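You operate a simulated robot arm through the tools that you are given. There is no shell and no other tool.

You are at the controls of a simulated robot arm. One attempt, no reset.

## Task
Lower the tilting table, prise up the left bead, then open both clamps.
Fine: use the wedge and put it back; leave the bead lying in the frame. Set down upright: orange wedge.

The check looks at the end state, three seconds after you hand in, the way a careful person would. Anything else that was tipped, shoved, dropped, spilled or broken makes it a failure.

## Robot
A 6-joint arm with a three-finger gripper, fixed in place. Base frame: the origin is on the floor under the middle of its stand, x ahead of it, y to its left, z up. Units: m, degrees, N and s.
It reaches about 1.213 m from its shoulder. Its first joint turns from -166.0 to 166.0 degrees. Payload 4.89 kg.
Tool frame: the origin (TCP) lies between the finger pads and is the grasp point; the fingertips stand 0.03 m ahead of it; z points along the fingers, y is the line along which they close. The gripper opens to 0.164 m; its body begins 0.125 m behind the TCP.
Orientation is that of the tool frame in the base frame, as a unit quaternion [x, y, z, w]. With the fingers straight down and closing along the base's y, the tool's x points along the base's -x, its y along +y and its z along -z.

## Interface
- The arm moves only by the tool drive_tool. Its argument "motion" is a list of rows, each an object (a shift or turn left out is 0, a gripper value left out holds the last) with "offset": the shift along the tool's x, y, z in units of 300 mm (1.0 is 300 mm), a list of three; "delta_rot": the turn, a rotation vector about the tool's x, y, z in units of 90 degrees (1.0 is 90 degrees), a list of three; "claw": the closure, from 0 (fully open) to 1 (shut). In form: [{"offset": [dx, dy, dz], "delta_rot": [rx, ry, rz], "claw": claw}, ...]. A call has 1 to 20 rows; each row is the pose to reach, as a shift and turn from the pose commanded when the call began, along the tool's axes at that moment. A call with a number of a shift or a turn outside -1 to 1 is refused whole. A row lasts 0.2 s, in which the tool goes at most 0.05 m and 8.6 degrees; a call with a longer step from one row to the next is refused whole, and so is a gripper value outside its range. Where a pose cannot be reached the arm comes as near as it can. A force on the tool above 40 N (or 10 N above the force at the start of the call, whichever is more), or a blocked arm, ends the call early, and 0.2 s more pass. Each finger travels about 0.108 m/s and halts on what it meets, pressing with about 24 N; the grip force reading is that of the motor and also rises with nothing between the fingers. The clock runs only during rows and for 0.2 s after the last one: add rows that repeat a pose to give the fingers time. The reply holds the time, the measured pose of the TCP, the force on the tool along the base axes, the opening and the grip force, in the units named above and with some noise, with the torque about the TCP (base axes, N m) and any sound that the robot's microphone picked up.
- Cameras (640 x 400 px; columns grow to the right, rows downward): "scene" is fixed at [0.0428, 0.4954, 1.6189]; the picture's right is [-0.23, -0.97, 0.00], its down [-0.46, 0.11, -0.88] and it looks along [0.86, -0.20, -0.47] (base axes); focal length 316 px, centre (320, 200). "wrist" rides on the gripper at [0.076, -0.002, -0.152] in the tool frame; the picture's right is [0.02, 1.00, 0.00], its down [-0.88, 0.02, -0.47] and it looks along [-0.47, 0.01, 0.88] (tool axes); focal length 247 px, centre (320, 200). There is no depth. A picture from a camera that has moved, and an enlarged one, comes with that camera's place and axes in the base frame and with its lens. The place of the scene camera against the robot may be out by one fixed shift of up to 0.018 m in any direction.
- snapshot(camera): a new picture of that camera. The clock stands still meanwhile.
- raise_lower(by): moves the trunk up (or, below 0, down) by that many m; the arm rides with it, the base frame stays. It gives what a move gives, with no picture.
- inspect(camera, box): a new picture of the part [left, top, right, bottom] of that camera's present view, enlarged. The clock stands still meanwhile.
- hand_in(): hands the job in; it is judged then, once.

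Nothing tells you positions but the pictures and the camera data. Unless the task says otherwise, let go and move clear before handing in.

The tools are called after "Emit:" by a JSON object that holds its "op" and its "data". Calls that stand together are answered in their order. drive_tool: Moves the arm, as the interface text tells. Its arguments: {"type":"object","properties":{"motion":{"type":"array","items":{"type":"object","properties":{"offset":{"type":"array","items":{"type":"number"}},"delta_rot":{"type":"array","items":{"type":"number"}},"claw":{"type":"number"}}}}},"required":["motion"]} The other tools are called the same way: raise_lower (by) moves the trunk up or down; snapshot (camera) takes a picture; inspect (camera, box) takes an enlarged picture of a part of a camera's view; hand_in () hands the job in.

At the start:

```text
time: 0.0
tool_pos: [0.5086, 0.1502, 1.3426]
tcp_rot: [-0.001, 1.0, 0.0, 0.0]
wrist_force: [0.2, 0.1, 0.2]
ft_torque: [0.0, 0.02, -0.02]
width: 0.1642
gripper_force: 0.1
trunk travel left (down, up): [-0.175, 0.215]
```

scene: 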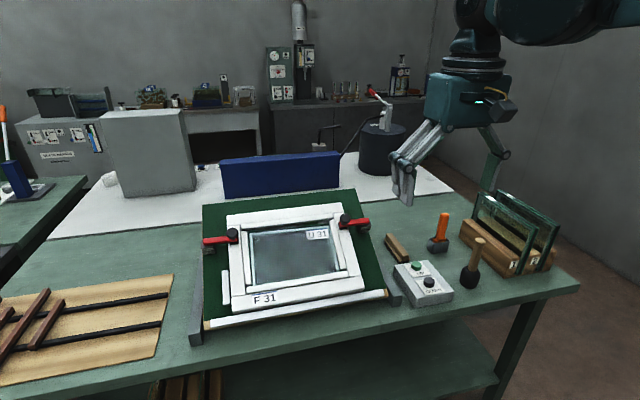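
wrist: 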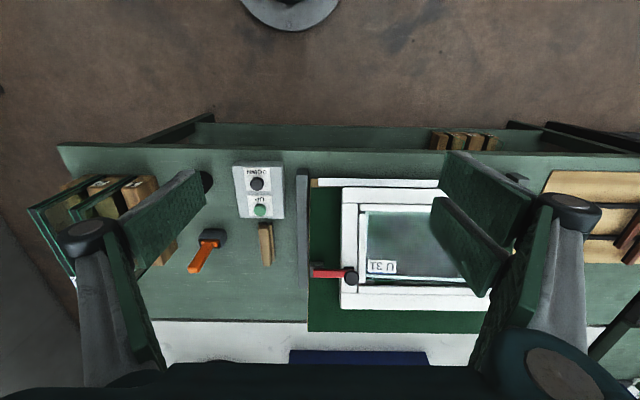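

I see a green tilting table carrying a white window frame with two red clamps, a button box (UP / DOWN), an orange-handled tool, a brush-like tool and a wooden piece. I'll look closer before moving.

Emit:
{"op": "inspect", "data": {"camera": "scene", "box": [180, 180, 400, 340]}}

Emit:
{"op": "inspect", "data": {"camera": "scene", "box": [370, 190, 570, 320]}}

Emit:
{"op": "inspect", "data": {"camera": "wrist", "box": [140, 140, 340, 290]}}

Emit:
{"op": "inspect", "data": {"camera": "wrist", "box": [290, 150, 530, 340]}}

```text
2.50 times, centred on (290, 260) of scene
camera zoom: at [0.0428, 0.4954, 1.6189], right [-0.23, -0.97, 0.0], down [-0.46, 0.11, -0.88], along [0.86, -0.2, -0.47], focal length 790 px, centre (395, 50)
```

zoom: 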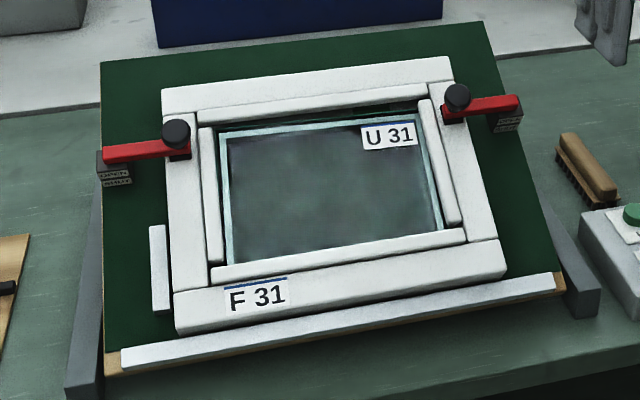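

```text
3.08 times, centred on (470, 255) of scene
camera zoom: at [0.0428, 0.4954, 1.6189], right [-0.23, -0.97, 0.0], down [-0.46, 0.11, -0.88], along [0.86, -0.2, -0.47], focal length 972 px, centre (-142, 31)
```

zoom: 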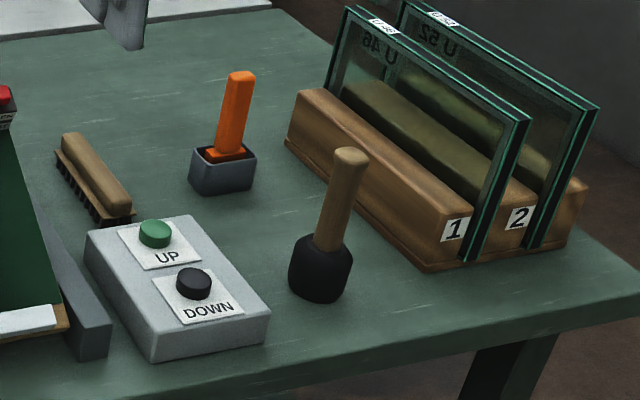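

```text
2.67 times, centred on (240, 215) of wrist
camera zoom: at [0.4296, 0.1481, 1.4954], right [-0.02, 1.0, 0.0], down [0.88, 0.02, 0.47], along [0.47, 0.01, -0.88], focal length 659 px, centre (533, 160)
```

zoom: 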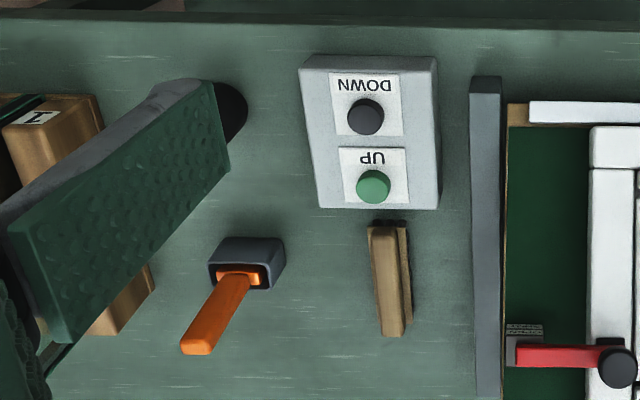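

```text
2.11 times, centred on (410, 245) of wrist
camera zoom: at [0.4296, 0.1481, 1.4954], right [-0.02, 1.0, 0.0], down [0.88, 0.02, 0.47], along [0.47, 0.01, -0.88], focal length 520 px, centre (130, 105)
```

zoom: 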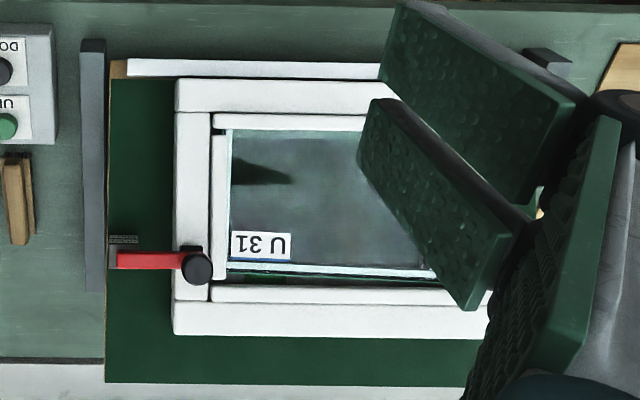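

The button box sits at about (0.68–0.75, 0.0, 0.95) with DOWN nearer to me, the orange wedge stands in a grey holder, and the clamps have OPEN/SHUT plates. First I'll close the fingers to see how wide they are and clear the view.

Emit:
{"op": "drive_tool", "data": {"motion": [{"claw": 1}, {"claw": 1}, {"claw": 1}, {"claw": 1}, {"claw": 1}, {"claw": 1}]}}

Emit:
{"op": "snapshot", "data": {"camera": "wrist"}}

Emit:
{"op": "snapshot", "data": {"camera": "scene"}}

```text
time: 1.4
tool_pos: [0.5074, 0.1497, 1.3429]
tcp_rot: [0.0, 1.0, 0.001, 0.0]
wrist_force: [-0.7, -0.3, -0.3]
ft_torque: [0.0, -0.02, -0.01]
width: 0.0
gripper_force: 23.6
trunk travel left (down, up): [-0.175, 0.215]
```

```text
taken
camera wrist: at [0.4296, 0.1481, 1.4954], right [-0.02, 1.0, 0.0], down [0.88, 0.02, 0.47], along [0.47, 0.01, -0.88], focal length 247 px, centre (320, 200)
```

wrist: 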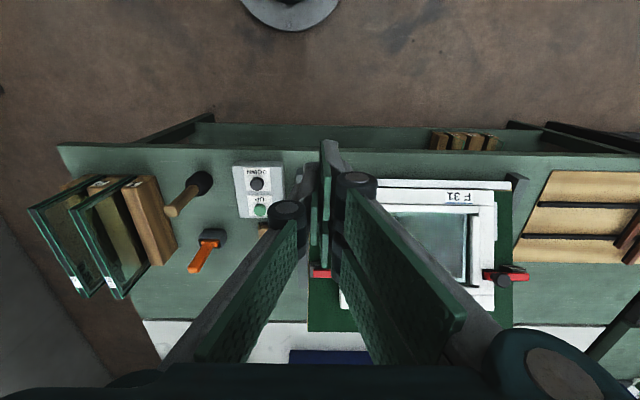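

```text
taken
```

scene: 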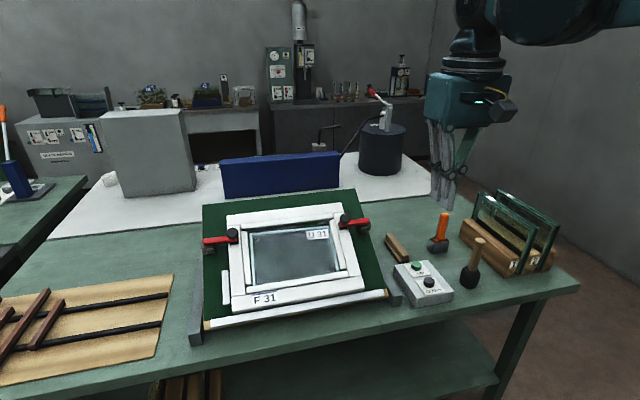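

The fingers are shut and I can see the tips around image centre; I'll zoom in to gauge their footprint.

Emit:
{"op": "inspect", "data": {"camera": "wrist", "box": [240, 120, 400, 220]}}

Emit:
{"op": "inspect", "data": {"camera": "scene", "box": [400, 60, 560, 220]}}

Emit:
{"op": "inspect", "data": {"camera": "wrist", "box": [360, 160, 560, 300]}}

Emit:
{"op": "inspect", "data": {"camera": "wrist", "box": [20, 140, 320, 320]}}

```text
4.00 times, centred on (320, 170) of wrist
camera zoom: at [0.4296, 0.1481, 1.4954], right [-0.02, 1.0, 0.0], down [0.88, 0.02, 0.47], along [0.47, 0.01, -0.88], focal length 988 px, centre (320, 320)
```

zoom: 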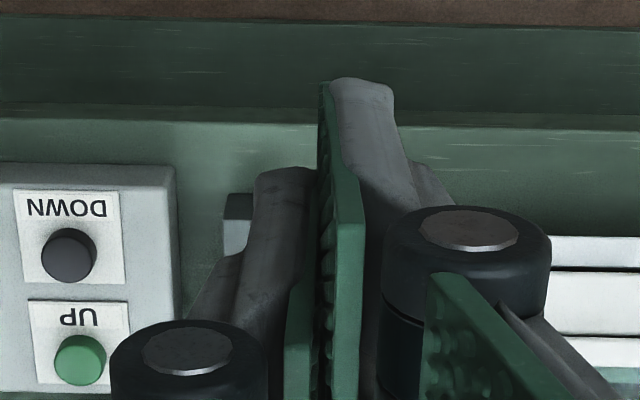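

```text
2.50 times, centred on (480, 140) of scene
camera zoom: at [0.0428, 0.4954, 1.6189], right [-0.23, -0.97, 0.0], down [-0.46, 0.11, -0.88], along [0.86, -0.2, -0.47], focal length 790 px, centre (-80, 350)
```

zoom: 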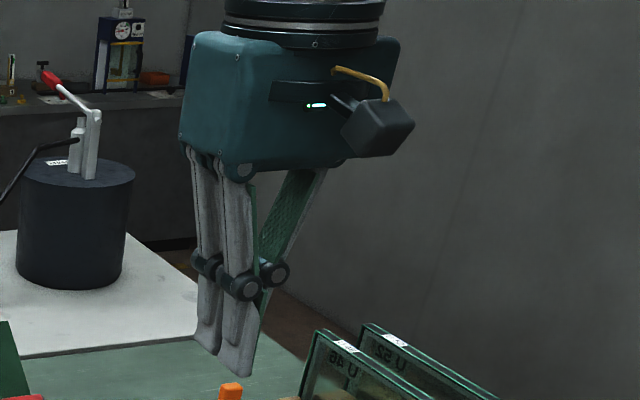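

```text
2.86 times, centred on (460, 230) of wrist
camera zoom: at [0.4296, 0.1481, 1.4954], right [-0.02, 1.0, 0.0], down [0.88, 0.02, 0.47], along [0.47, 0.01, -0.88], focal length 706 px, centre (-80, 114)
```

zoom: 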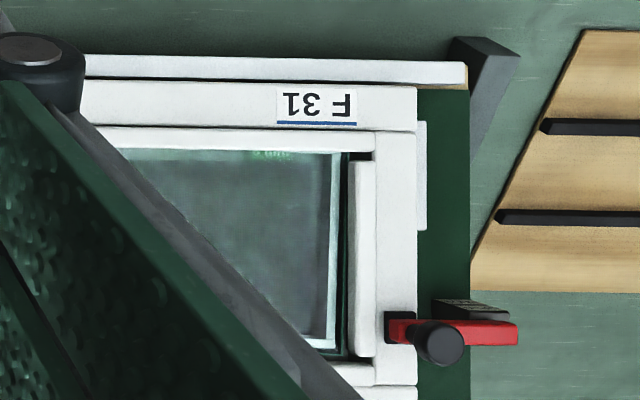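

```text
2.13 times, centred on (170, 230) of wrist
camera zoom: at [0.4296, 0.1481, 1.4954], right [-0.02, 1.0, 0.0], down [0.88, 0.02, 0.47], along [0.47, 0.01, -0.88], focal length 527 px, centre (640, 136)
```

zoom: 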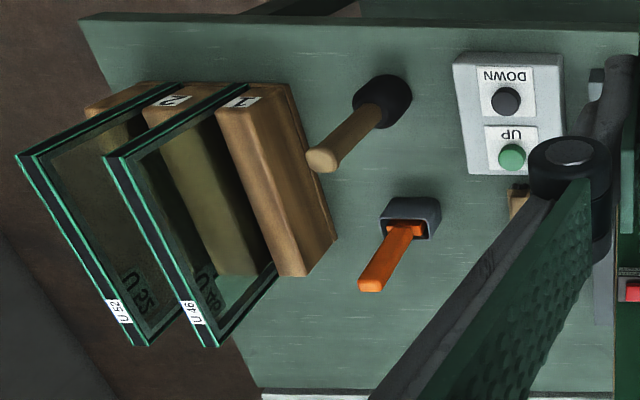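

Footprint of the shut fingers is about ±3 cm along x and thin in y, so DOWN can be pressed without touching UP. I'll move above the DOWN button at about (0.68, 0.0) and stay high (z≈1.14) to look again.

Emit:
{"op": "drive_tool", "data": {"motion": [{"offset": [-0.082, -0.072, 0.095]}, {"offset": [-0.164, -0.144, 0.19]}, {"offset": [-0.246, -0.217, 0.286]}, {"offset": [-0.329, -0.289, 0.381]}, {"offset": [-0.411, -0.361, 0.476]}, {"offset": [-0.493, -0.434, 0.572]}, {"offset": [-0.575, -0.506, 0.667]}, {"offset": [-0.575, -0.506, 0.667]}]}}

Emit:
{"op": "snapshot", "data": {"camera": "wrist"}}

Emit:
{"op": "snapshot", "data": {"camera": "scene"}}

```text
time: 3.2
tool_pos: [0.6809, 0.0005, 1.1418]
tcp_rot: [0.0, 1.0, 0.001, 0.0]
wrist_force: [0.8, 0.1, -0.5]
ft_torque: [-0.01, 0.13, -0.01]
width: 0.0
gripper_force: 24.3
trunk travel left (down, up): [-0.175, 0.215]
```

```text
taken
camera wrist: at [0.6023, -0.0025, 1.2938], right [-0.02, 1.0, 0.0], down [0.88, 0.02, 0.47], along [0.47, 0.01, -0.88], focal length 247 px, centre (320, 200)
```

wrist: 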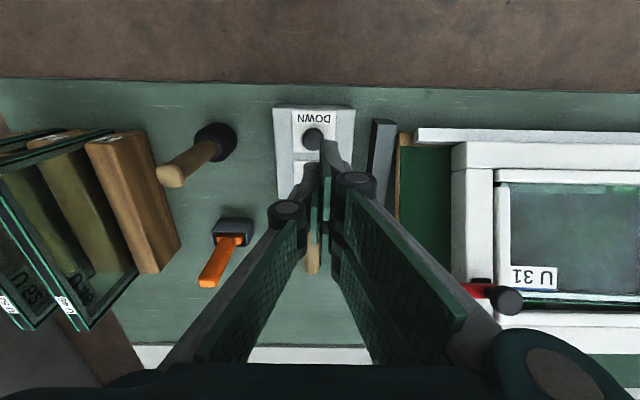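

```text
taken
```

scene: 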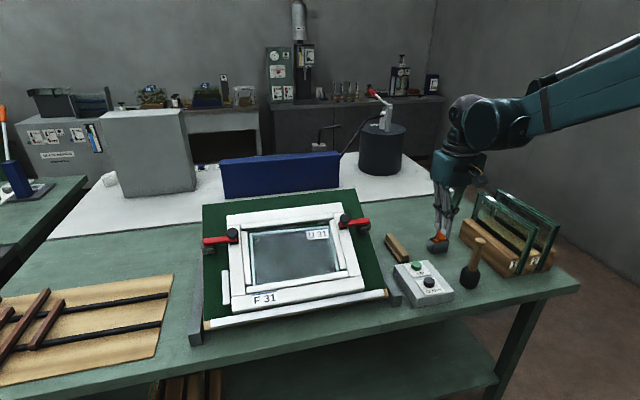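

The DOWN button is visible just ahead of the fingertips; I'll zoom in to fix its place before pressing.

Emit:
{"op": "inspect", "data": {"camera": "wrist", "box": [260, 90, 380, 165]}}

```text
5.33 times, centred on (320, 128) of wrist
camera zoom: at [0.6023, -0.0025, 1.2938], right [-0.02, 1.0, 0.0], down [0.88, 0.02, 0.47], along [0.47, 0.01, -0.88], focal length 1317 px, centre (320, 587)
```

zoom: 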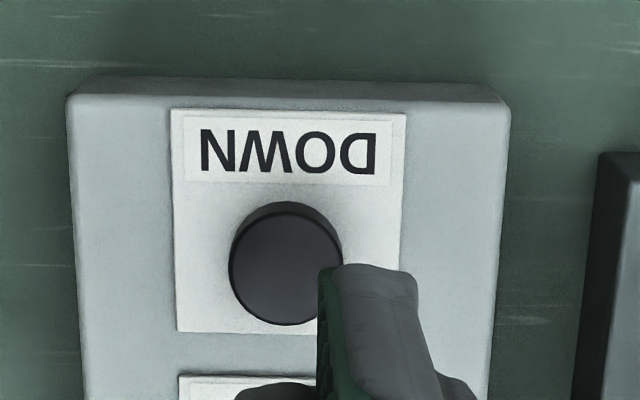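

DOWN appears at roughly (0.70, -0.011, top z≈0.90). I'll shift over it and descend to about 6 cm above before pressing.

Emit:
{"op": "drive_tool", "data": {"motion": [{"offset": [-0.02, -0.018, 0.12]}, {"offset": [-0.04, -0.037, 0.25]}, {"offset": [-0.04, -0.037, 0.38]}, {"offset": [-0.04, -0.037, 0.5]}, {"offset": [-0.04, -0.037, 0.5]}]}}

Emit:
{"op": "snapshot", "data": {"camera": "wrist"}}

Emit:
{"op": "inspect", "data": {"camera": "scene", "box": [370, 190, 530, 320]}}

```text
time: 4.4
tool_pos: [0.6913, -0.0122, 0.9934]
tcp_rot: [0.0, 1.0, 0.0, 0.0]
wrist_force: [0.6, 0.0, -0.6]
ft_torque: [0.01, 0.07, -0.02]
width: 0.0
gripper_force: 23.6
trunk travel left (down, up): [-0.175, 0.215]
```

```text
taken
camera wrist: at [0.6136, -0.0142, 1.1447], right [-0.02, 1.0, 0.0], down [0.88, 0.02, 0.47], along [0.47, 0.01, -0.88], focal length 247 px, centre (320, 200)
```

wrist: 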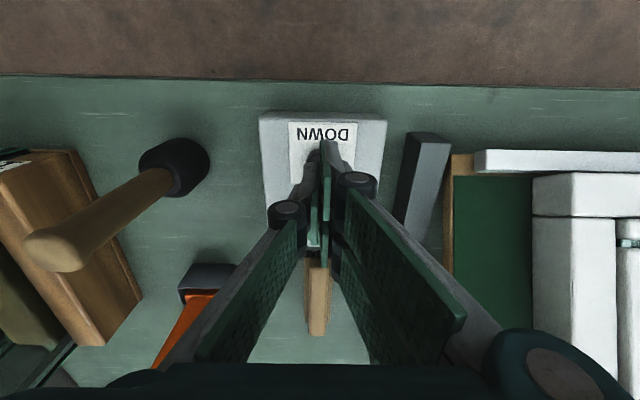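

```text
3.08 times, centred on (450, 255) of scene
camera zoom: at [0.0428, 0.4954, 1.6189], right [-0.23, -0.97, 0.0], down [-0.46, 0.11, -0.88], along [0.86, -0.2, -0.47], focal length 972 px, centre (-80, 31)
```

zoom: 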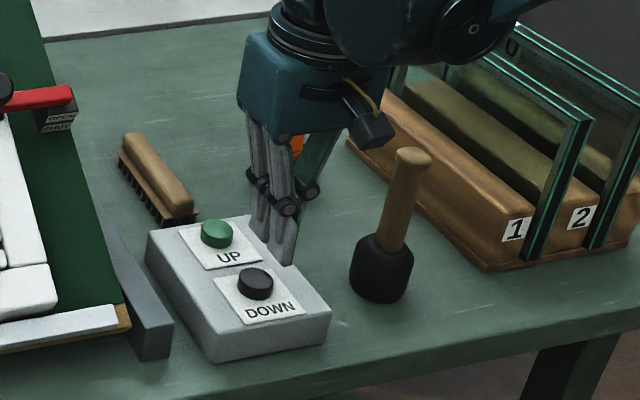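

The fingers are about 6 cm above the box; I'll zoom on the tips relative to the DOWN button once more.

Emit:
{"op": "inspect", "data": {"camera": "wrist", "box": [250, 100, 400, 200]}}

```text
4.00 times, centred on (325, 150) of wrist
camera zoom: at [0.6136, -0.0142, 1.1447], right [-0.02, 1.0, 0.0], down [0.88, 0.02, 0.47], along [0.47, 0.01, -0.88], focal length 988 px, centre (300, 400)
```

zoom: 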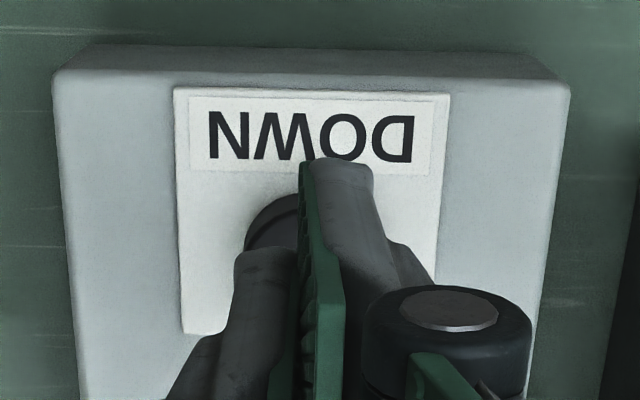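

The tips are lined up over the DOWN button. I'll go down gently in small steps and watch for force or sound.

Emit:
{"op": "drive_tool", "data": {"motion": [{"offset": [0, 0, 0.08]}, {"offset": [0, 0, 0.15]}, {"offset": [0, 0, 0.18]}, {"offset": [0, 0, 0.19]}, {"offset": [0, 0, 0.2]}, {"offset": [0, 0, 0.2]}]}}

Emit:
{"op": "inspect", "data": {"camera": "scene", "box": [370, 190, 530, 320]}}

```text
time: 5.8
tool_pos: [0.6934, -0.0133, 0.934]
tcp_rot: [0.0, 1.0, 0.001, 0.002]
wrist_force: [4.8, -4.8, 13.8]
ft_torque: [-0.13, -0.15, -0.04]
width: 0.0061
gripper_force: 45.1
trunk travel left (down, up): [-0.175, 0.215]
```

```text
3.08 times, centred on (450, 255) of scene
camera zoom: at [0.0428, 0.4954, 1.6189], right [-0.23, -0.97, 0.0], down [-0.46, 0.11, -0.88], along [0.86, -0.2, -0.47], focal length 972 px, centre (-80, 31)
```

zoom: 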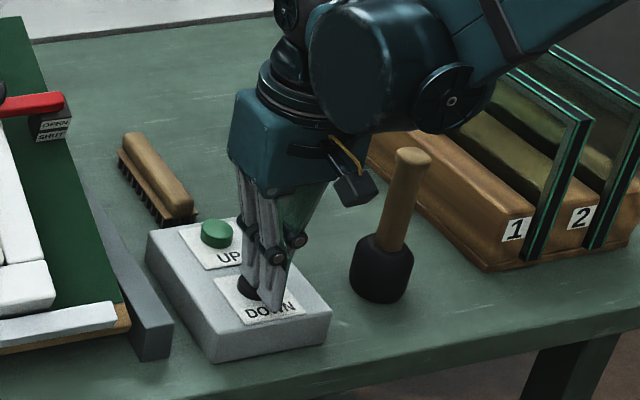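

The table began to tilt down as soon as the button was pressed (clamp plate moved). I'll hold the press and check progress.

Emit:
{"op": "drive_tool", "data": {"motion": [{"offset": [0, 0, 0]}, {"offset": [0, 0, 0]}, {"offset": [0, 0, 0]}, {"offset": [0, 0, 0]}, {"offset": [0, 0, 0]}]}}

Emit:
{"op": "snapshot", "data": {"camera": "scene"}}

```text
time: 7.0
tool_pos: [0.6921, -0.012, 0.933]
tcp_rot: [-0.001, 1.0, 0.0, 0.001]
wrist_force: [1.8, -1.8, 13.4]
ft_torque: [-0.05, -0.11, 0.02]
width: 0.0058
gripper_force: 45.1
trunk travel left (down, up): [-0.175, 0.215]
```

```text
taken
```

scene: 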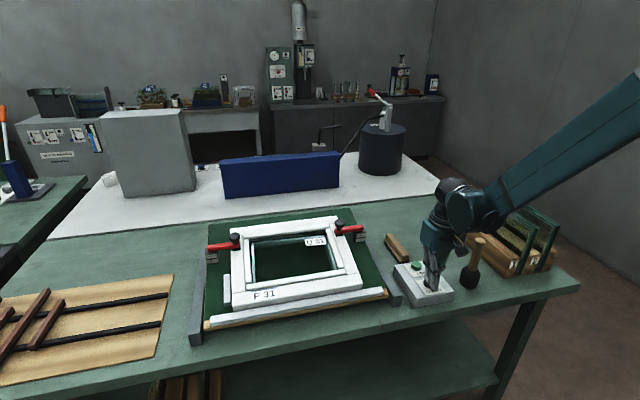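

The table is sinking; it looks nearly but not fully level. I'll keep holding DOWN.

Emit:
{"op": "drive_tool", "data": {"motion": [{"offset": [0, 0, 0]}, {"offset": [0, 0, 0]}, {"offset": [0, 0, 0]}, {"offset": [0, 0, 0]}, {"offset": [0, 0, 0]}, {"offset": [0, 0, 0]}, {"offset": [0, 0, 0]}, {"offset": [0, 0, 0]}]}}

Emit:
{"op": "snapshot", "data": {"camera": "scene"}}

```text
time: 8.8
tool_pos: [0.6929, -0.0121, 0.9343]
tcp_rot: [-0.001, 1.0, 0.0, 0.0]
wrist_force: [0.4, -0.3, 14.0]
ft_torque: [0.03, -0.08, 0.02]
width: 0.0057
gripper_force: 45.3
trunk travel left (down, up): [-0.175, 0.215]
```

```text
taken
```

scene: 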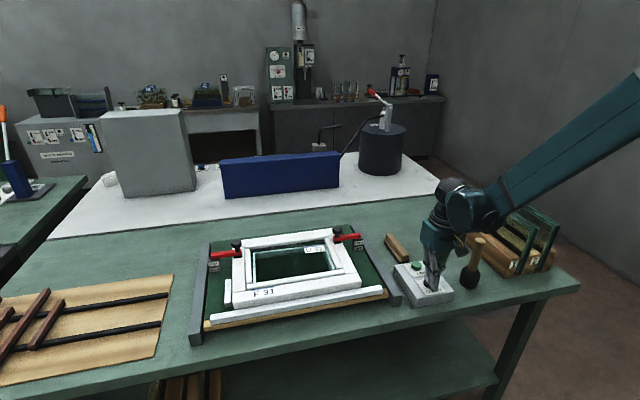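

Still moving: it has sunk further. Continuing to hold DOWN.

Emit:
{"op": "drive_tool", "data": {"motion": [{"offset": [0, 0, 0]}, {"offset": [0, 0, 0]}, {"offset": [0, 0, 0]}, {"offset": [0, 0, 0]}, {"offset": [0, 0, 0]}, {"offset": [0, 0, 0]}, {"offset": [0, 0, 0]}, {"offset": [0, 0, 0]}, {"offset": [0, 0, 0]}, {"offset": [0, 0, 0]}]}}

Emit:
{"op": "snapshot", "data": {"camera": "scene"}}

```text
time: 11.0
tool_pos: [0.6926, -0.0121, 0.9331]
tcp_rot: [-0.001, 1.0, 0.0, 0.001]
wrist_force: [0.1, -0.5, 13.3]
ft_torque: [0.02, -0.09, 0.0]
width: 0.006
gripper_force: 44.8
trunk travel left (down, up): [-0.175, 0.215]
```

```text
taken
```

scene: 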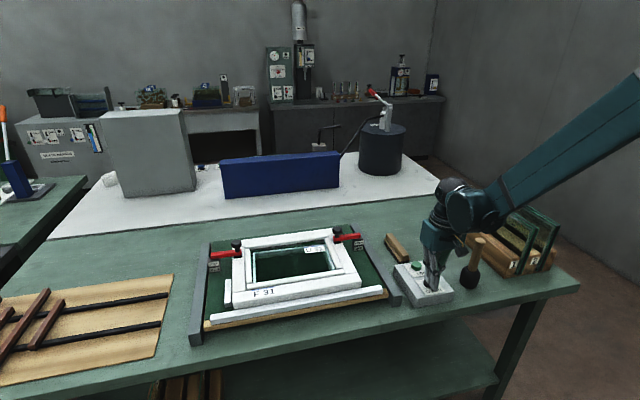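

It looks unchanged from the last picture, so likely at its end stop. I'll zoom to verify it is flat before releasing.

Emit:
{"op": "inspect", "data": {"camera": "scene", "box": [180, 200, 420, 350]}}

Emit:
{"op": "drive_tool", "data": {"motion": [{"offset": [0, 0, 0]}, {"offset": [0, 0, 0]}, {"offset": [0, 0, 0]}, {"offset": [0, 0, 0]}]}}

Emit:
{"op": "inspect", "data": {"camera": "scene", "box": [180, 200, 420, 350]}}

```text
2.67 times, centred on (300, 275) of scene
camera zoom: at [0.0428, 0.4954, 1.6189], right [-0.23, -0.97, 0.0], down [-0.46, 0.11, -0.88], along [0.86, -0.2, -0.47], focal length 842 px, centre (373, 0)
```

zoom: 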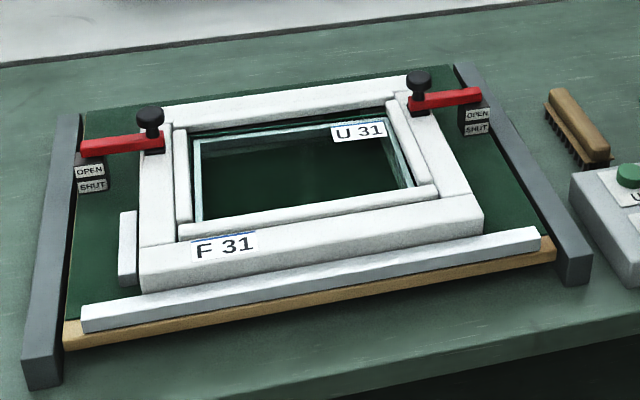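

```text
time: 12.0
tool_pos: [0.693, -0.0119, 0.9334]
tcp_rot: [0.0, 1.0, -0.001, 0.0]
wrist_force: [0.3, 0.5, 13.4]
ft_torque: [0.0, -0.09, 0.02]
width: 0.0059
gripper_force: 45.0
trunk travel left (down, up): [-0.175, 0.215]
```

```text
2.67 times, centred on (300, 275) of scene
camera zoom: at [0.0428, 0.4954, 1.6189], right [-0.23, -0.97, 0.0], down [-0.46, 0.11, -0.88], along [0.86, -0.2, -0.47], focal length 842 px, centre (373, 0)
```

zoom: 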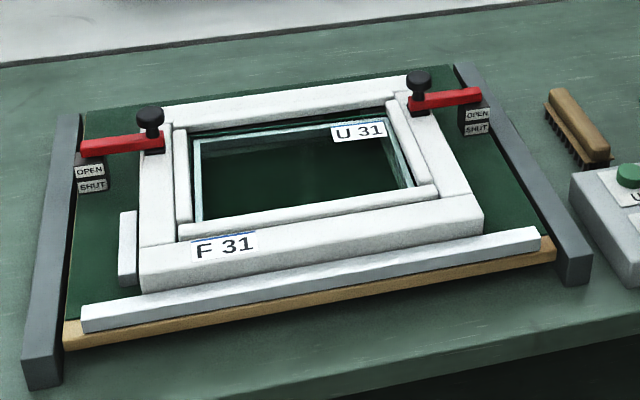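

The table is flat and no longer moving. I'll lift off the button and rise straight up.

Emit:
{"op": "drive_tool", "data": {"motion": [{"offset": [0, 0, -0.1]}, {"offset": [0, 0, -0.25]}, {"offset": [0, 0, -0.4]}, {"offset": [0, 0, -0.55]}, {"offset": [0, 0, -0.7]}, {"offset": [0, 0, -0.8]}, {"offset": [0, 0, -0.8]}]}}

Emit:
{"op": "snapshot", "data": {"camera": "wrist"}}

Emit:
{"op": "inspect", "data": {"camera": "scene", "box": [180, 180, 500, 380]}}

```text
time: 13.6
tool_pos: [0.6926, -0.0148, 1.1725]
tcp_rot: [-0.001, 1.0, -0.001, 0.0]
wrist_force: [-0.1, -0.6, 0.8]
ft_torque: [0.03, -0.01, -0.01]
width: 0.0002
gripper_force: 44.7
trunk travel left (down, up): [-0.175, 0.215]
```

```text
taken
camera wrist: at [0.6138, -0.0166, 1.3248], right [-0.02, 1.0, 0.0], down [0.88, 0.02, 0.47], along [0.47, 0.01, -0.88], focal length 247 px, centre (320, 200)
```

wrist: 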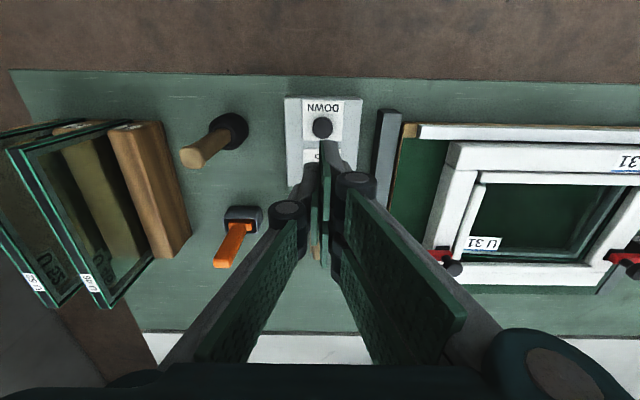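

```text
2.00 times, centred on (340, 280) of scene
camera zoom: at [0.0428, 0.4954, 1.6189], right [-0.23, -0.97, 0.0], down [-0.46, 0.11, -0.88], along [0.86, -0.2, -0.47], focal length 632 px, centre (280, 40)
```

zoom: 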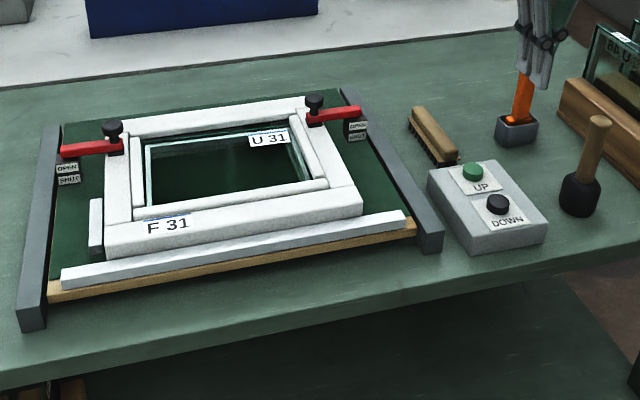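

Table stays level. Now I'll survey the frame from above with the fingers open so the centre of the wrist view is clear.

Emit:
{"op": "drive_tool", "data": {"motion": [{"offset": [0, 0.14, -0.06], "claw": 0}, {"offset": [0, 0.29, -0.12], "claw": 0}, {"offset": [0, 0.43, -0.19], "claw": 0}, {"offset": [0, 0.57, -0.25], "claw": 0}, {"offset": [0, 0.72, -0.31], "claw": 0}, {"offset": [0, 0.86, -0.37], "claw": 0}, {"offset": [0, 1.0, -0.433], "claw": 0}, {"offset": [0, 1.0, -0.433], "claw": 0}]}}

Emit:
{"op": "snapshot", "data": {"camera": "wrist"}}

```text
time: 15.4
tool_pos: [0.6937, 0.2865, 1.3019]
tcp_rot: [-0.002, 1.0, 0.001, -0.001]
wrist_force: [0.0, 1.0, -0.7]
ft_torque: [-0.08, 0.01, 0.03]
width: 0.1642
gripper_force: 0.0
trunk travel left (down, up): [-0.175, 0.215]
```

```text
taken
camera wrist: at [0.6156, 0.2855, 1.4537], right [-0.02, 1.0, 0.0], down [0.88, 0.02, 0.47], along [0.47, 0.01, -0.88], focal length 247 px, centre (320, 200)
```

wrist: 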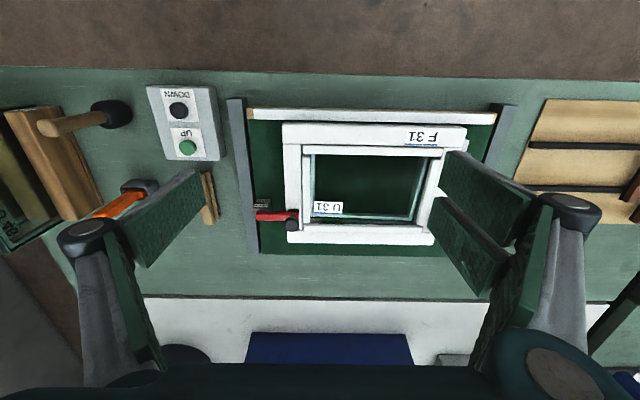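

The frame is well in view; I'll zoom in here, then shift to see the left bead and left clamp, which the fingers hide.

Emit:
{"op": "inspect", "data": {"camera": "wrist", "box": [220, 90, 460, 260]}}

Emit:
{"op": "drive_tool", "data": {"motion": [{"offset": [0, 0.14, 0.05]}, {"offset": [0, 0.28, 0.1]}, {"offset": [0, 0.42, 0.15]}, {"offset": [0, 0.42, 0.15]}]}}

Emit:
{"op": "snapshot", "data": {"camera": "wrist"}}

Emit:
{"op": "inspect", "data": {"camera": "wrist", "box": [160, 80, 420, 270]}}

```text
2.35 times, centred on (340, 175) of wrist
camera zoom: at [0.6156, 0.2855, 1.4537], right [-0.02, 1.0, 0.0], down [0.88, 0.02, 0.47], along [0.47, 0.01, -0.88], focal length 581 px, centre (273, 259)
```

zoom: 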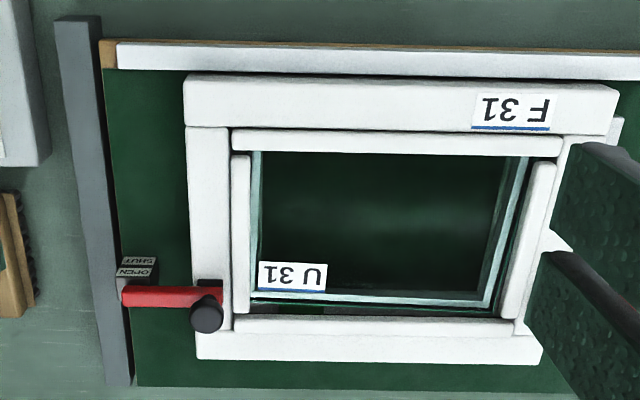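

```text
time: 16.4
tool_pos: [0.6911, 0.4156, 1.2583]
tcp_rot: [-0.001, 1.0, 0.0, 0.0]
wrist_force: [0.8, 0.5, -0.6]
ft_torque: [-0.17, 0.09, 0.02]
width: 0.1639
gripper_force: 0.1
trunk travel left (down, up): [-0.175, 0.215]
```

```text
taken
camera wrist: at [0.6137, 0.4128, 1.4103], right [-0.02, 1.0, 0.0], down [0.88, 0.02, 0.47], along [0.47, 0.01, -0.88], focal length 247 px, centre (320, 200)
```

wrist: 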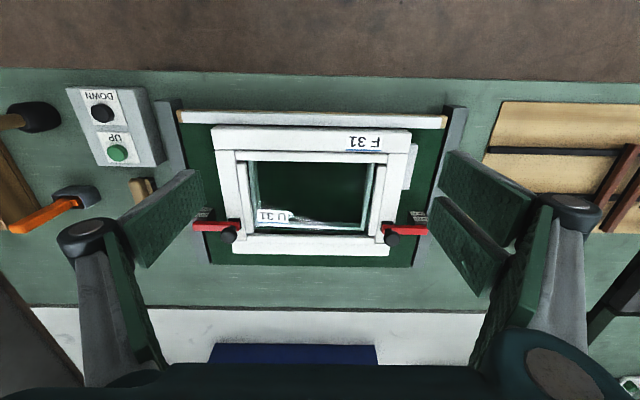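

```text
2.11 times, centred on (290, 175) of wrist
camera zoom: at [0.6137, 0.4128, 1.4103], right [-0.02, 1.0, 0.0], down [0.88, 0.02, 0.47], along [0.47, 0.01, -0.88], focal length 520 px, centre (383, 253)
```

zoom: 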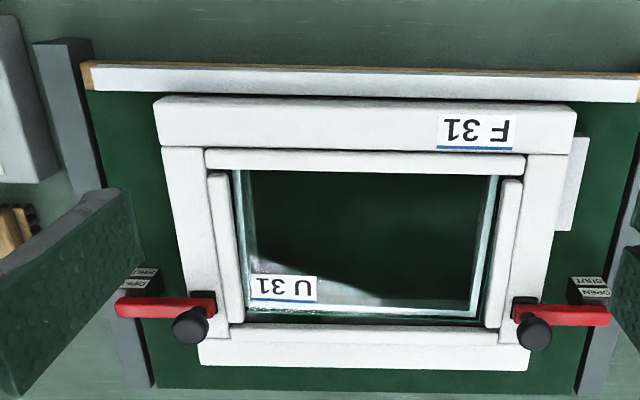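

Frame top is at z≈0.93; the left bead runs from about (0.79, 0.54) to (0.96, 0.545). I'll move closer above it to study how it sits.

Emit:
{"op": "drive_tool", "data": {"motion": [{"offset": [-0.059, 0.071, 0.11]}, {"offset": [-0.118, 0.142, 0.22]}, {"offset": [-0.177, 0.213, 0.33]}, {"offset": [-0.235, 0.283, 0.44]}, {"offset": [-0.294, 0.354, 0.55]}, {"offset": [-0.353, 0.425, 0.66]}, {"offset": [-0.353, 0.425, 0.66]}]}}

Emit:
{"op": "snapshot", "data": {"camera": "wrist"}}

Emit:
{"op": "inspect", "data": {"camera": "wrist", "box": [220, 100, 440, 300]}}

```text
time: 18.0
tool_pos: [0.7966, 0.5451, 1.0601]
tcp_rot: [-0.001, 1.0, 0.0, 0.0]
wrist_force: [0.9, 0.2, -0.2]
ft_torque: [-0.08, 0.13, -0.01]
width: 0.1643
gripper_force: 0.1
trunk travel left (down, up): [-0.175, 0.215]
```

```text
taken
camera wrist: at [0.7178, 0.5424, 1.2126], right [-0.02, 1.0, 0.0], down [0.88, 0.02, 0.47], along [0.47, 0.01, -0.88], focal length 247 px, centre (320, 200)
```

wrist: 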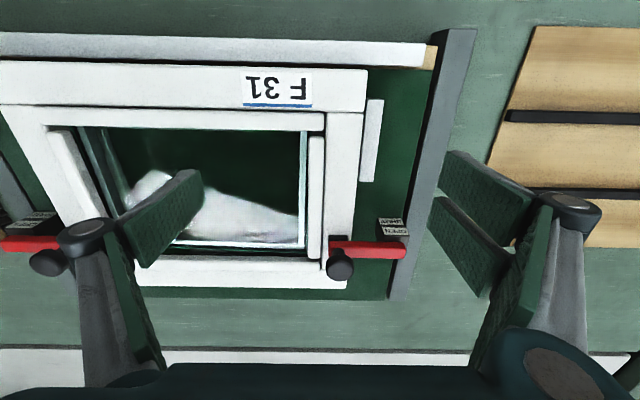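

```text
2.00 times, centred on (330, 200) of wrist
camera zoom: at [0.7178, 0.5424, 1.2126], right [-0.02, 1.0, 0.0], down [0.88, 0.02, 0.47], along [0.47, 0.01, -0.88], focal length 494 px, centre (300, 200)
```

zoom: 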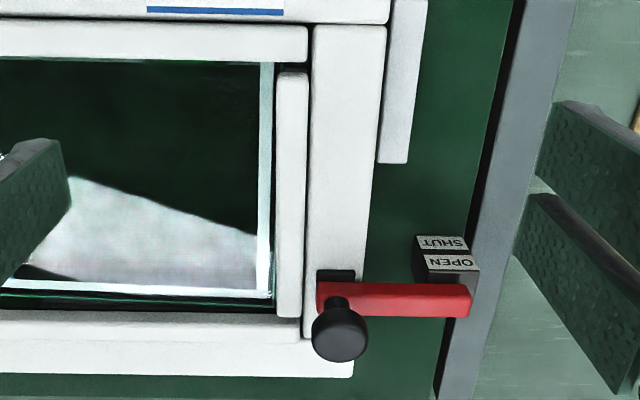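

I can see the bead, the dark groove beside the frame stile, and the clamp arm. I'll zoom tightly on the bead's edges and on the clamp.

Emit:
{"op": "inspect", "data": {"camera": "wrist", "box": [290, 110, 370, 170]}}

Emit:
{"op": "inspect", "data": {"camera": "wrist", "box": [280, 160, 360, 220]}}

Emit:
{"op": "inspect", "data": {"camera": "wrist", "box": [290, 215, 420, 300]}}

Emit:
{"op": "inspect", "data": {"camera": "scene", "box": [195, 220, 355, 320]}}

```text
6.67 times, centred on (330, 140) of wrist
camera zoom: at [0.7178, 0.5424, 1.2126], right [-0.02, 1.0, 0.0], down [0.88, 0.02, 0.47], along [0.47, 0.01, -0.88], focal length 1646 px, centre (253, 600)
```

zoom: 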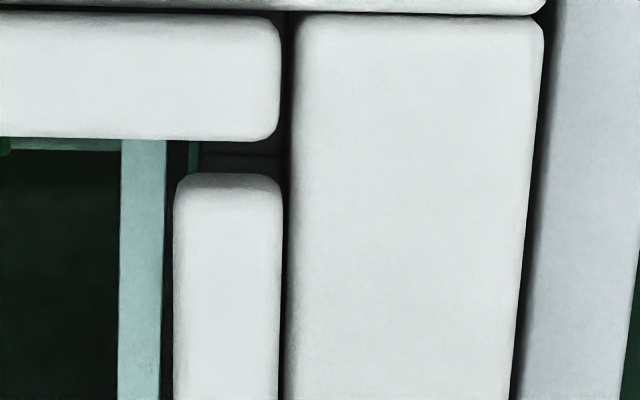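

```text
6.67 times, centred on (320, 190) of wrist
camera zoom: at [0.7178, 0.5424, 1.2126], right [-0.02, 1.0, 0.0], down [0.88, 0.02, 0.47], along [0.47, 0.01, -0.88], focal length 1646 px, centre (320, 267)
```

zoom: 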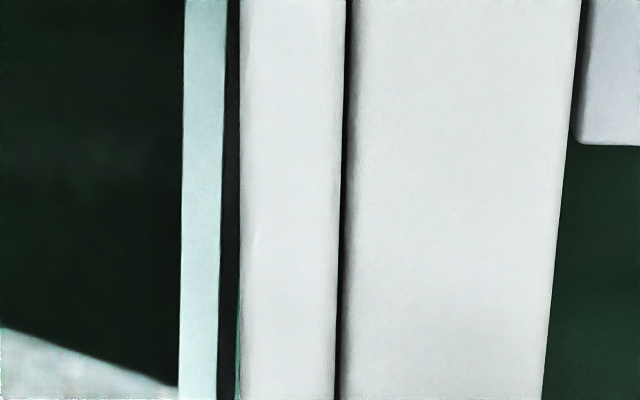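

```text
4.71 times, centred on (355, 258) of wrist
camera zoom: at [0.7178, 0.5424, 1.2126], right [-0.02, 1.0, 0.0], down [0.88, 0.02, 0.47], along [0.47, 0.01, -0.88], focal length 1162 px, centre (155, -71)
```

zoom: 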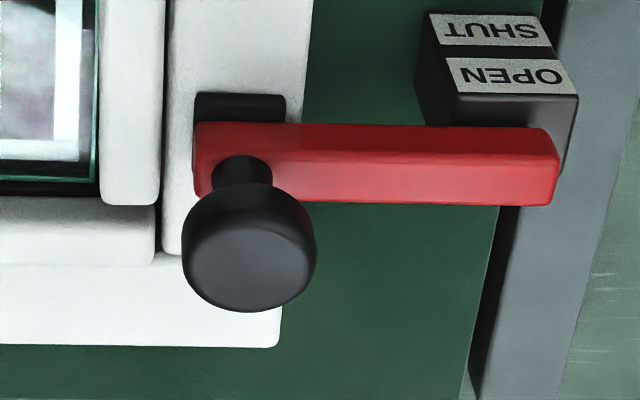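

```text
4.00 times, centred on (275, 270) of scene
camera zoom: at [0.0428, 0.4954, 1.6189], right [-0.23, -0.97, 0.0], down [-0.46, 0.11, -0.88], along [0.86, -0.2, -0.47], focal length 1263 px, centre (500, -80)
```

zoom: 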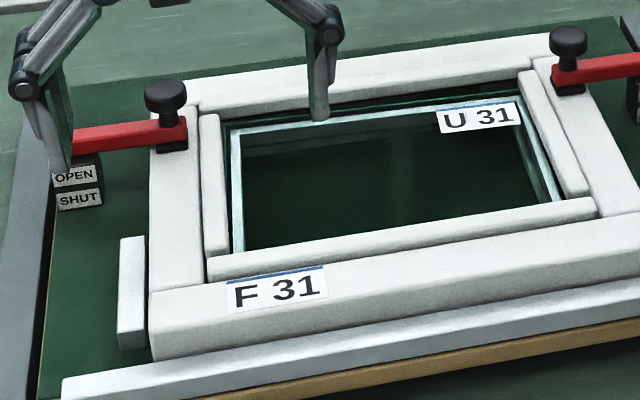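

The bead lies between the glass unit and the left stile with a thin dark groove on its outer side and the clamps have lift-type knobs with OPEN over SHUT. Now I'll go up and across to look at the orange wedge in its holder near (0.87, -0.15).

Emit:
{"op": "drive_tool", "data": {"motion": [{"offset": [0, 0, -0.16]}, {"offset": [0, 0, -0.32]}, {"offset": [0, -0.1, -0.44]}, {"offset": [0, -0.22, -0.54]}, {"offset": [0, -0.36, -0.6]}, {"offset": [0, -0.51, -0.633]}, {"offset": [0, -0.67, -0.633]}, {"offset": [0, -0.83, -0.633]}, {"offset": [0, -0.99, -0.633]}]}}

Emit:
{"op": "drive_tool", "data": {"motion": [{"offset": [0, -0.16, 0]}, {"offset": [0, -0.32, 0]}, {"offset": [0, -0.48, 0]}, {"offset": [0, -0.64, 0]}, {"offset": [0, -0.8, 0]}, {"offset": [0, -0.96, 0]}, {"offset": [0, -1.0, 0]}]}}

Emit:
{"op": "drive_tool", "data": {"motion": [{"offset": [0.0, -0.15, 0]}, {"offset": [0.0, -0.3, 0]}, {"offset": [0.0, -0.3, 0]}]}}

Emit:
{"op": "snapshot", "data": {"camera": "wrist"}}

```text
time: 20.0
tool_pos: [0.8036, 0.2466, 1.2479]
tcp_rot: [-0.001, 1.0, 0.0, 0.0]
wrist_force: [-0.1, 1.5, 0.2]
ft_torque: [-0.29, 0.0, -0.04]
width: 0.1639
gripper_force: 0.1
trunk travel left (down, up): [-0.175, 0.215]
```

```text
time: 21.6
tool_pos: [0.8004, -0.0581, 1.2514]
tcp_rot: [-0.001, 1.0, 0.001, 0.0]
wrist_force: [-1.0, -0.1, -0.8]
ft_torque: [0.0, -0.02, 0.06]
width: 0.1641
gripper_force: 0.0
trunk travel left (down, up): [-0.175, 0.215]
```

```text
time: 22.4
tool_pos: [0.8025, -0.1452, 1.2475]
tcp_rot: [0.0, 1.0, 0.001, 0.0]
wrist_force: [-0.4, -0.2, 0.7]
ft_torque: [0.1, 0.02, 0.01]
width: 0.1643
gripper_force: 0.0
trunk travel left (down, up): [-0.175, 0.215]
```

```text
taken
camera wrist: at [0.7233, -0.1473, 1.3988], right [-0.02, 1.0, 0.0], down [0.88, 0.02, 0.47], along [0.47, 0.01, -0.88], focal length 247 px, centre (320, 200)
```

wrist: 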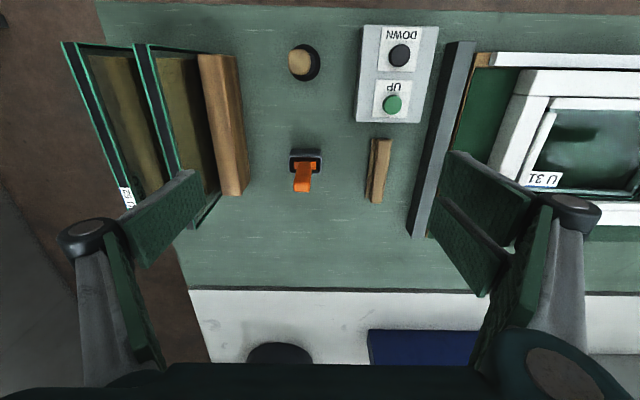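

Emit:
{"op": "inspect", "data": {"camera": "wrist", "box": [265, 135, 345, 205]}}

Emit:
{"op": "inspect", "data": {"camera": "scene", "box": [405, 195, 475, 265]}}

```text
5.71 times, centred on (305, 170) of wrist
camera zoom: at [0.7233, -0.1473, 1.3988], right [-0.02, 1.0, 0.0], down [0.88, 0.02, 0.47], along [0.47, 0.01, -0.88], focal length 1411 px, centre (406, 371)
```

zoom: 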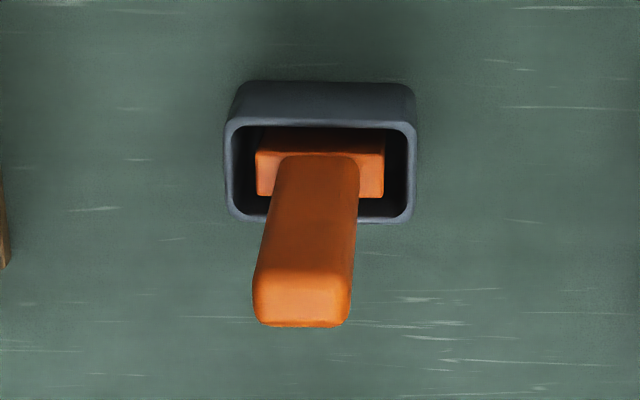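

```text
5.71 times, centred on (440, 230) of scene
camera zoom: at [0.0428, 0.4954, 1.6189], right [-0.23, -0.97, 0.0], down [-0.46, 0.11, -0.88], along [0.86, -0.2, -0.47], focal length 1805 px, centre (-366, 29)
```

zoom: 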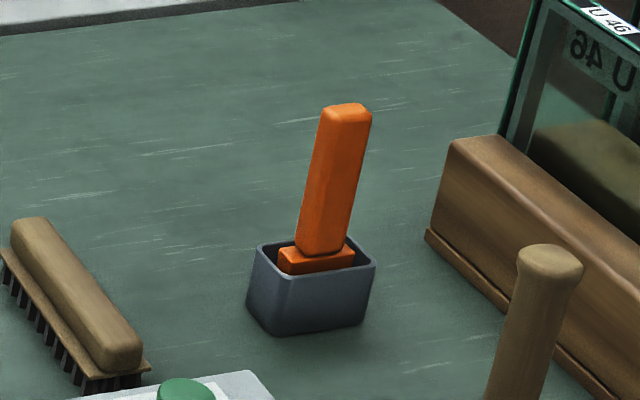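

The wedge handle top is at about (0.908, -0.176, 1.005), roughly 30 mm wide in y and 20 mm in x, with its wide shoulder along y. I'll check how far apart the paired fingers are before deciding how to grip it.

Emit:
{"op": "inspect", "data": {"camera": "wrist", "box": [410, 130, 630, 330]}}

Emit:
{"op": "inspect", "data": {"camera": "wrist", "box": [40, 150, 240, 350]}}

Emit:
{"op": "inspect", "data": {"camera": "scene", "box": [400, 90, 560, 230]}}

```text
2.00 times, centred on (520, 230) of wrist
camera zoom: at [0.7233, -0.1473, 1.3988], right [-0.02, 1.0, 0.0], down [0.88, 0.02, 0.47], along [0.47, 0.01, -0.88], focal length 494 px, centre (-80, 140)
```

zoom: 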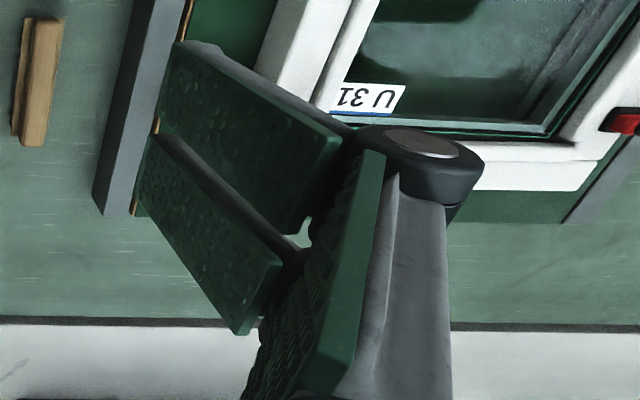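

```text
2.00 times, centred on (140, 250) of wrist
camera zoom: at [0.7233, -0.1473, 1.3988], right [-0.02, 1.0, 0.0], down [0.88, 0.02, 0.47], along [0.47, 0.01, -0.88], focal length 494 px, centre (680, 100)
```

zoom: 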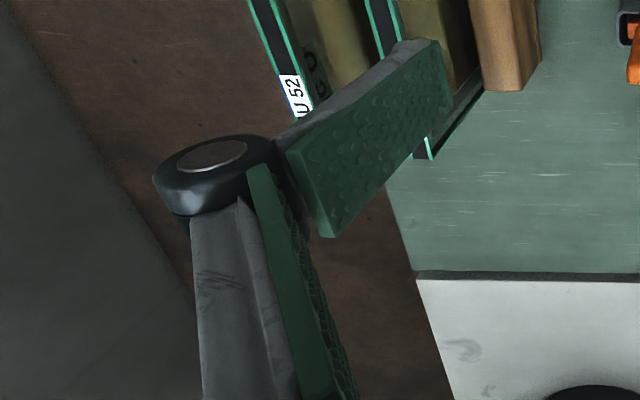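

```text
2.86 times, centred on (480, 160) of scene
camera zoom: at [0.0428, 0.4954, 1.6189], right [-0.23, -0.97, 0.0], down [-0.46, 0.11, -0.88], along [0.86, -0.2, -0.47], focal length 902 px, centre (-137, 314)
```

zoom: 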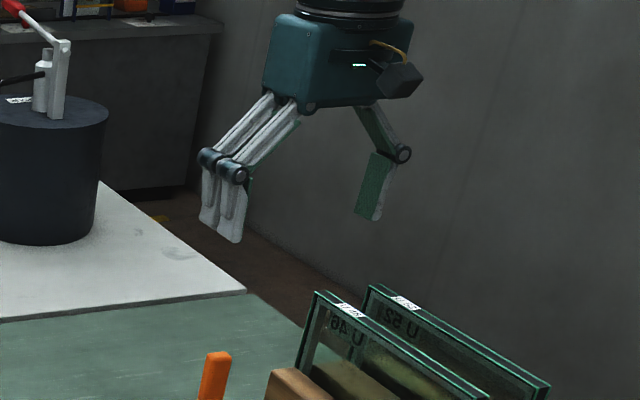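

The paired pads sit almost side by side, so they will hold the handle well. I'll turn the gripper 90° (so it closes on the thin 20 mm sides, leaving the camera on the open side) above the wedge at z≈1.25.

Emit:
{"op": "drive_tool", "data": {"motion": [{"offset": [-0.03, -0.009, 0], "delta_rot": [0, 0, 0.09], "claw": 0.4}, {"offset": [-0.06, -0.018, 0], "delta_rot": [0, 0, 0.18], "claw": 0.4}, {"offset": [-0.09, -0.027, 0], "delta_rot": [0, 0, 0.27], "claw": 0.4}, {"offset": [-0.12, -0.036, 0], "delta_rot": [0, 0, 0.36], "claw": 0.4}, {"offset": [-0.15, -0.045, 0], "delta_rot": [0, 0, 0.45], "claw": 0.4}, {"offset": [-0.18, -0.054, 0], "delta_rot": [0, 0, 0.54], "claw": 0.4}, {"offset": [-0.21, -0.063, 0], "delta_rot": [0, 0, 0.63], "claw": 0.4}, {"offset": [-0.24, -0.072, 0], "delta_rot": [0, 0, 0.72], "claw": 0.4}, {"offset": [-0.27, -0.081, 0], "delta_rot": [0, 0, 0.81], "claw": 0.4}, {"offset": [-0.3, -0.09, 0], "delta_rot": [0, 0, 0.9], "claw": 0.4}, {"offset": [-0.33, -0.099, 0], "delta_rot": [0, 0, 0.97], "claw": 0.4}, {"offset": [-0.352, -0.103, 0], "delta_rot": [0, 0, 1.0], "claw": 0.4}, {"offset": [-0.352, -0.103, 0], "delta_rot": [0, 0, 1.0], "claw": 0.4}]}}

Emit:
{"op": "snapshot", "data": {"camera": "wrist"}}

Emit:
{"op": "snapshot", "data": {"camera": "scene"}}

```text
time: 25.2
tool_pos: [0.9033, -0.1758, 1.2507]
tcp_rot: [0.707, 0.707, 0.001, 0.0]
wrist_force: [-0.7, 0.4, -0.9]
ft_torque: [0.01, 0.02, 0.0]
width: 0.0981
gripper_force: 0.0
trunk travel left (down, up): [-0.175, 0.215]
```

```text
taken
camera wrist: at [0.9001, -0.0999, 1.4022], right [1.0, 0.02, 0.0], down [0.02, -0.88, 0.47], along [0.01, -0.47, -0.88], focal length 247 px, centre (320, 200)
```

wrist: 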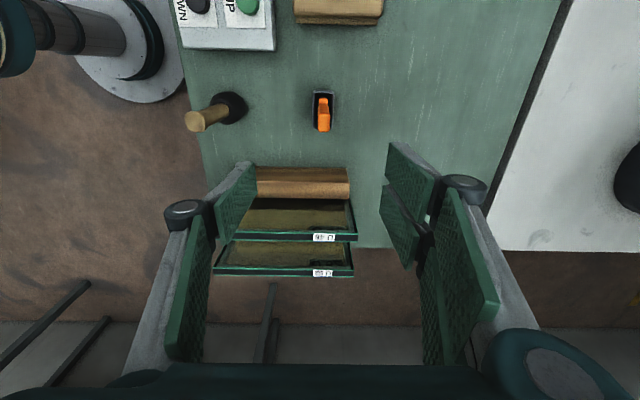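

```text
taken
```

scene: 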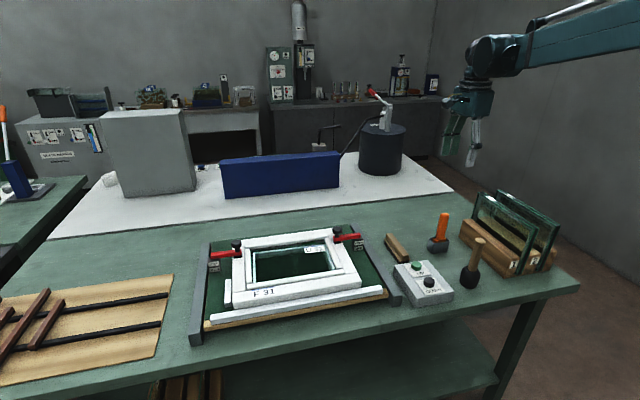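

The turn worked and the wedge sits just ahead of the grip point in view. I'll zoom to get its exact offset.

Emit:
{"op": "inspect", "data": {"camera": "wrist", "box": [280, 75, 370, 145]}}

```text
5.71 times, centred on (325, 110) of wrist
camera zoom: at [0.9001, -0.0999, 1.4022], right [1.0, 0.02, 0.0], down [0.02, -0.88, 0.47], along [0.01, -0.47, -0.88], focal length 1411 px, centre (291, 714)
```

zoom: 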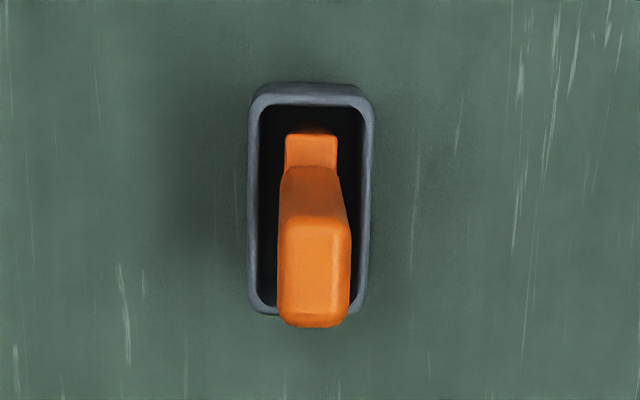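

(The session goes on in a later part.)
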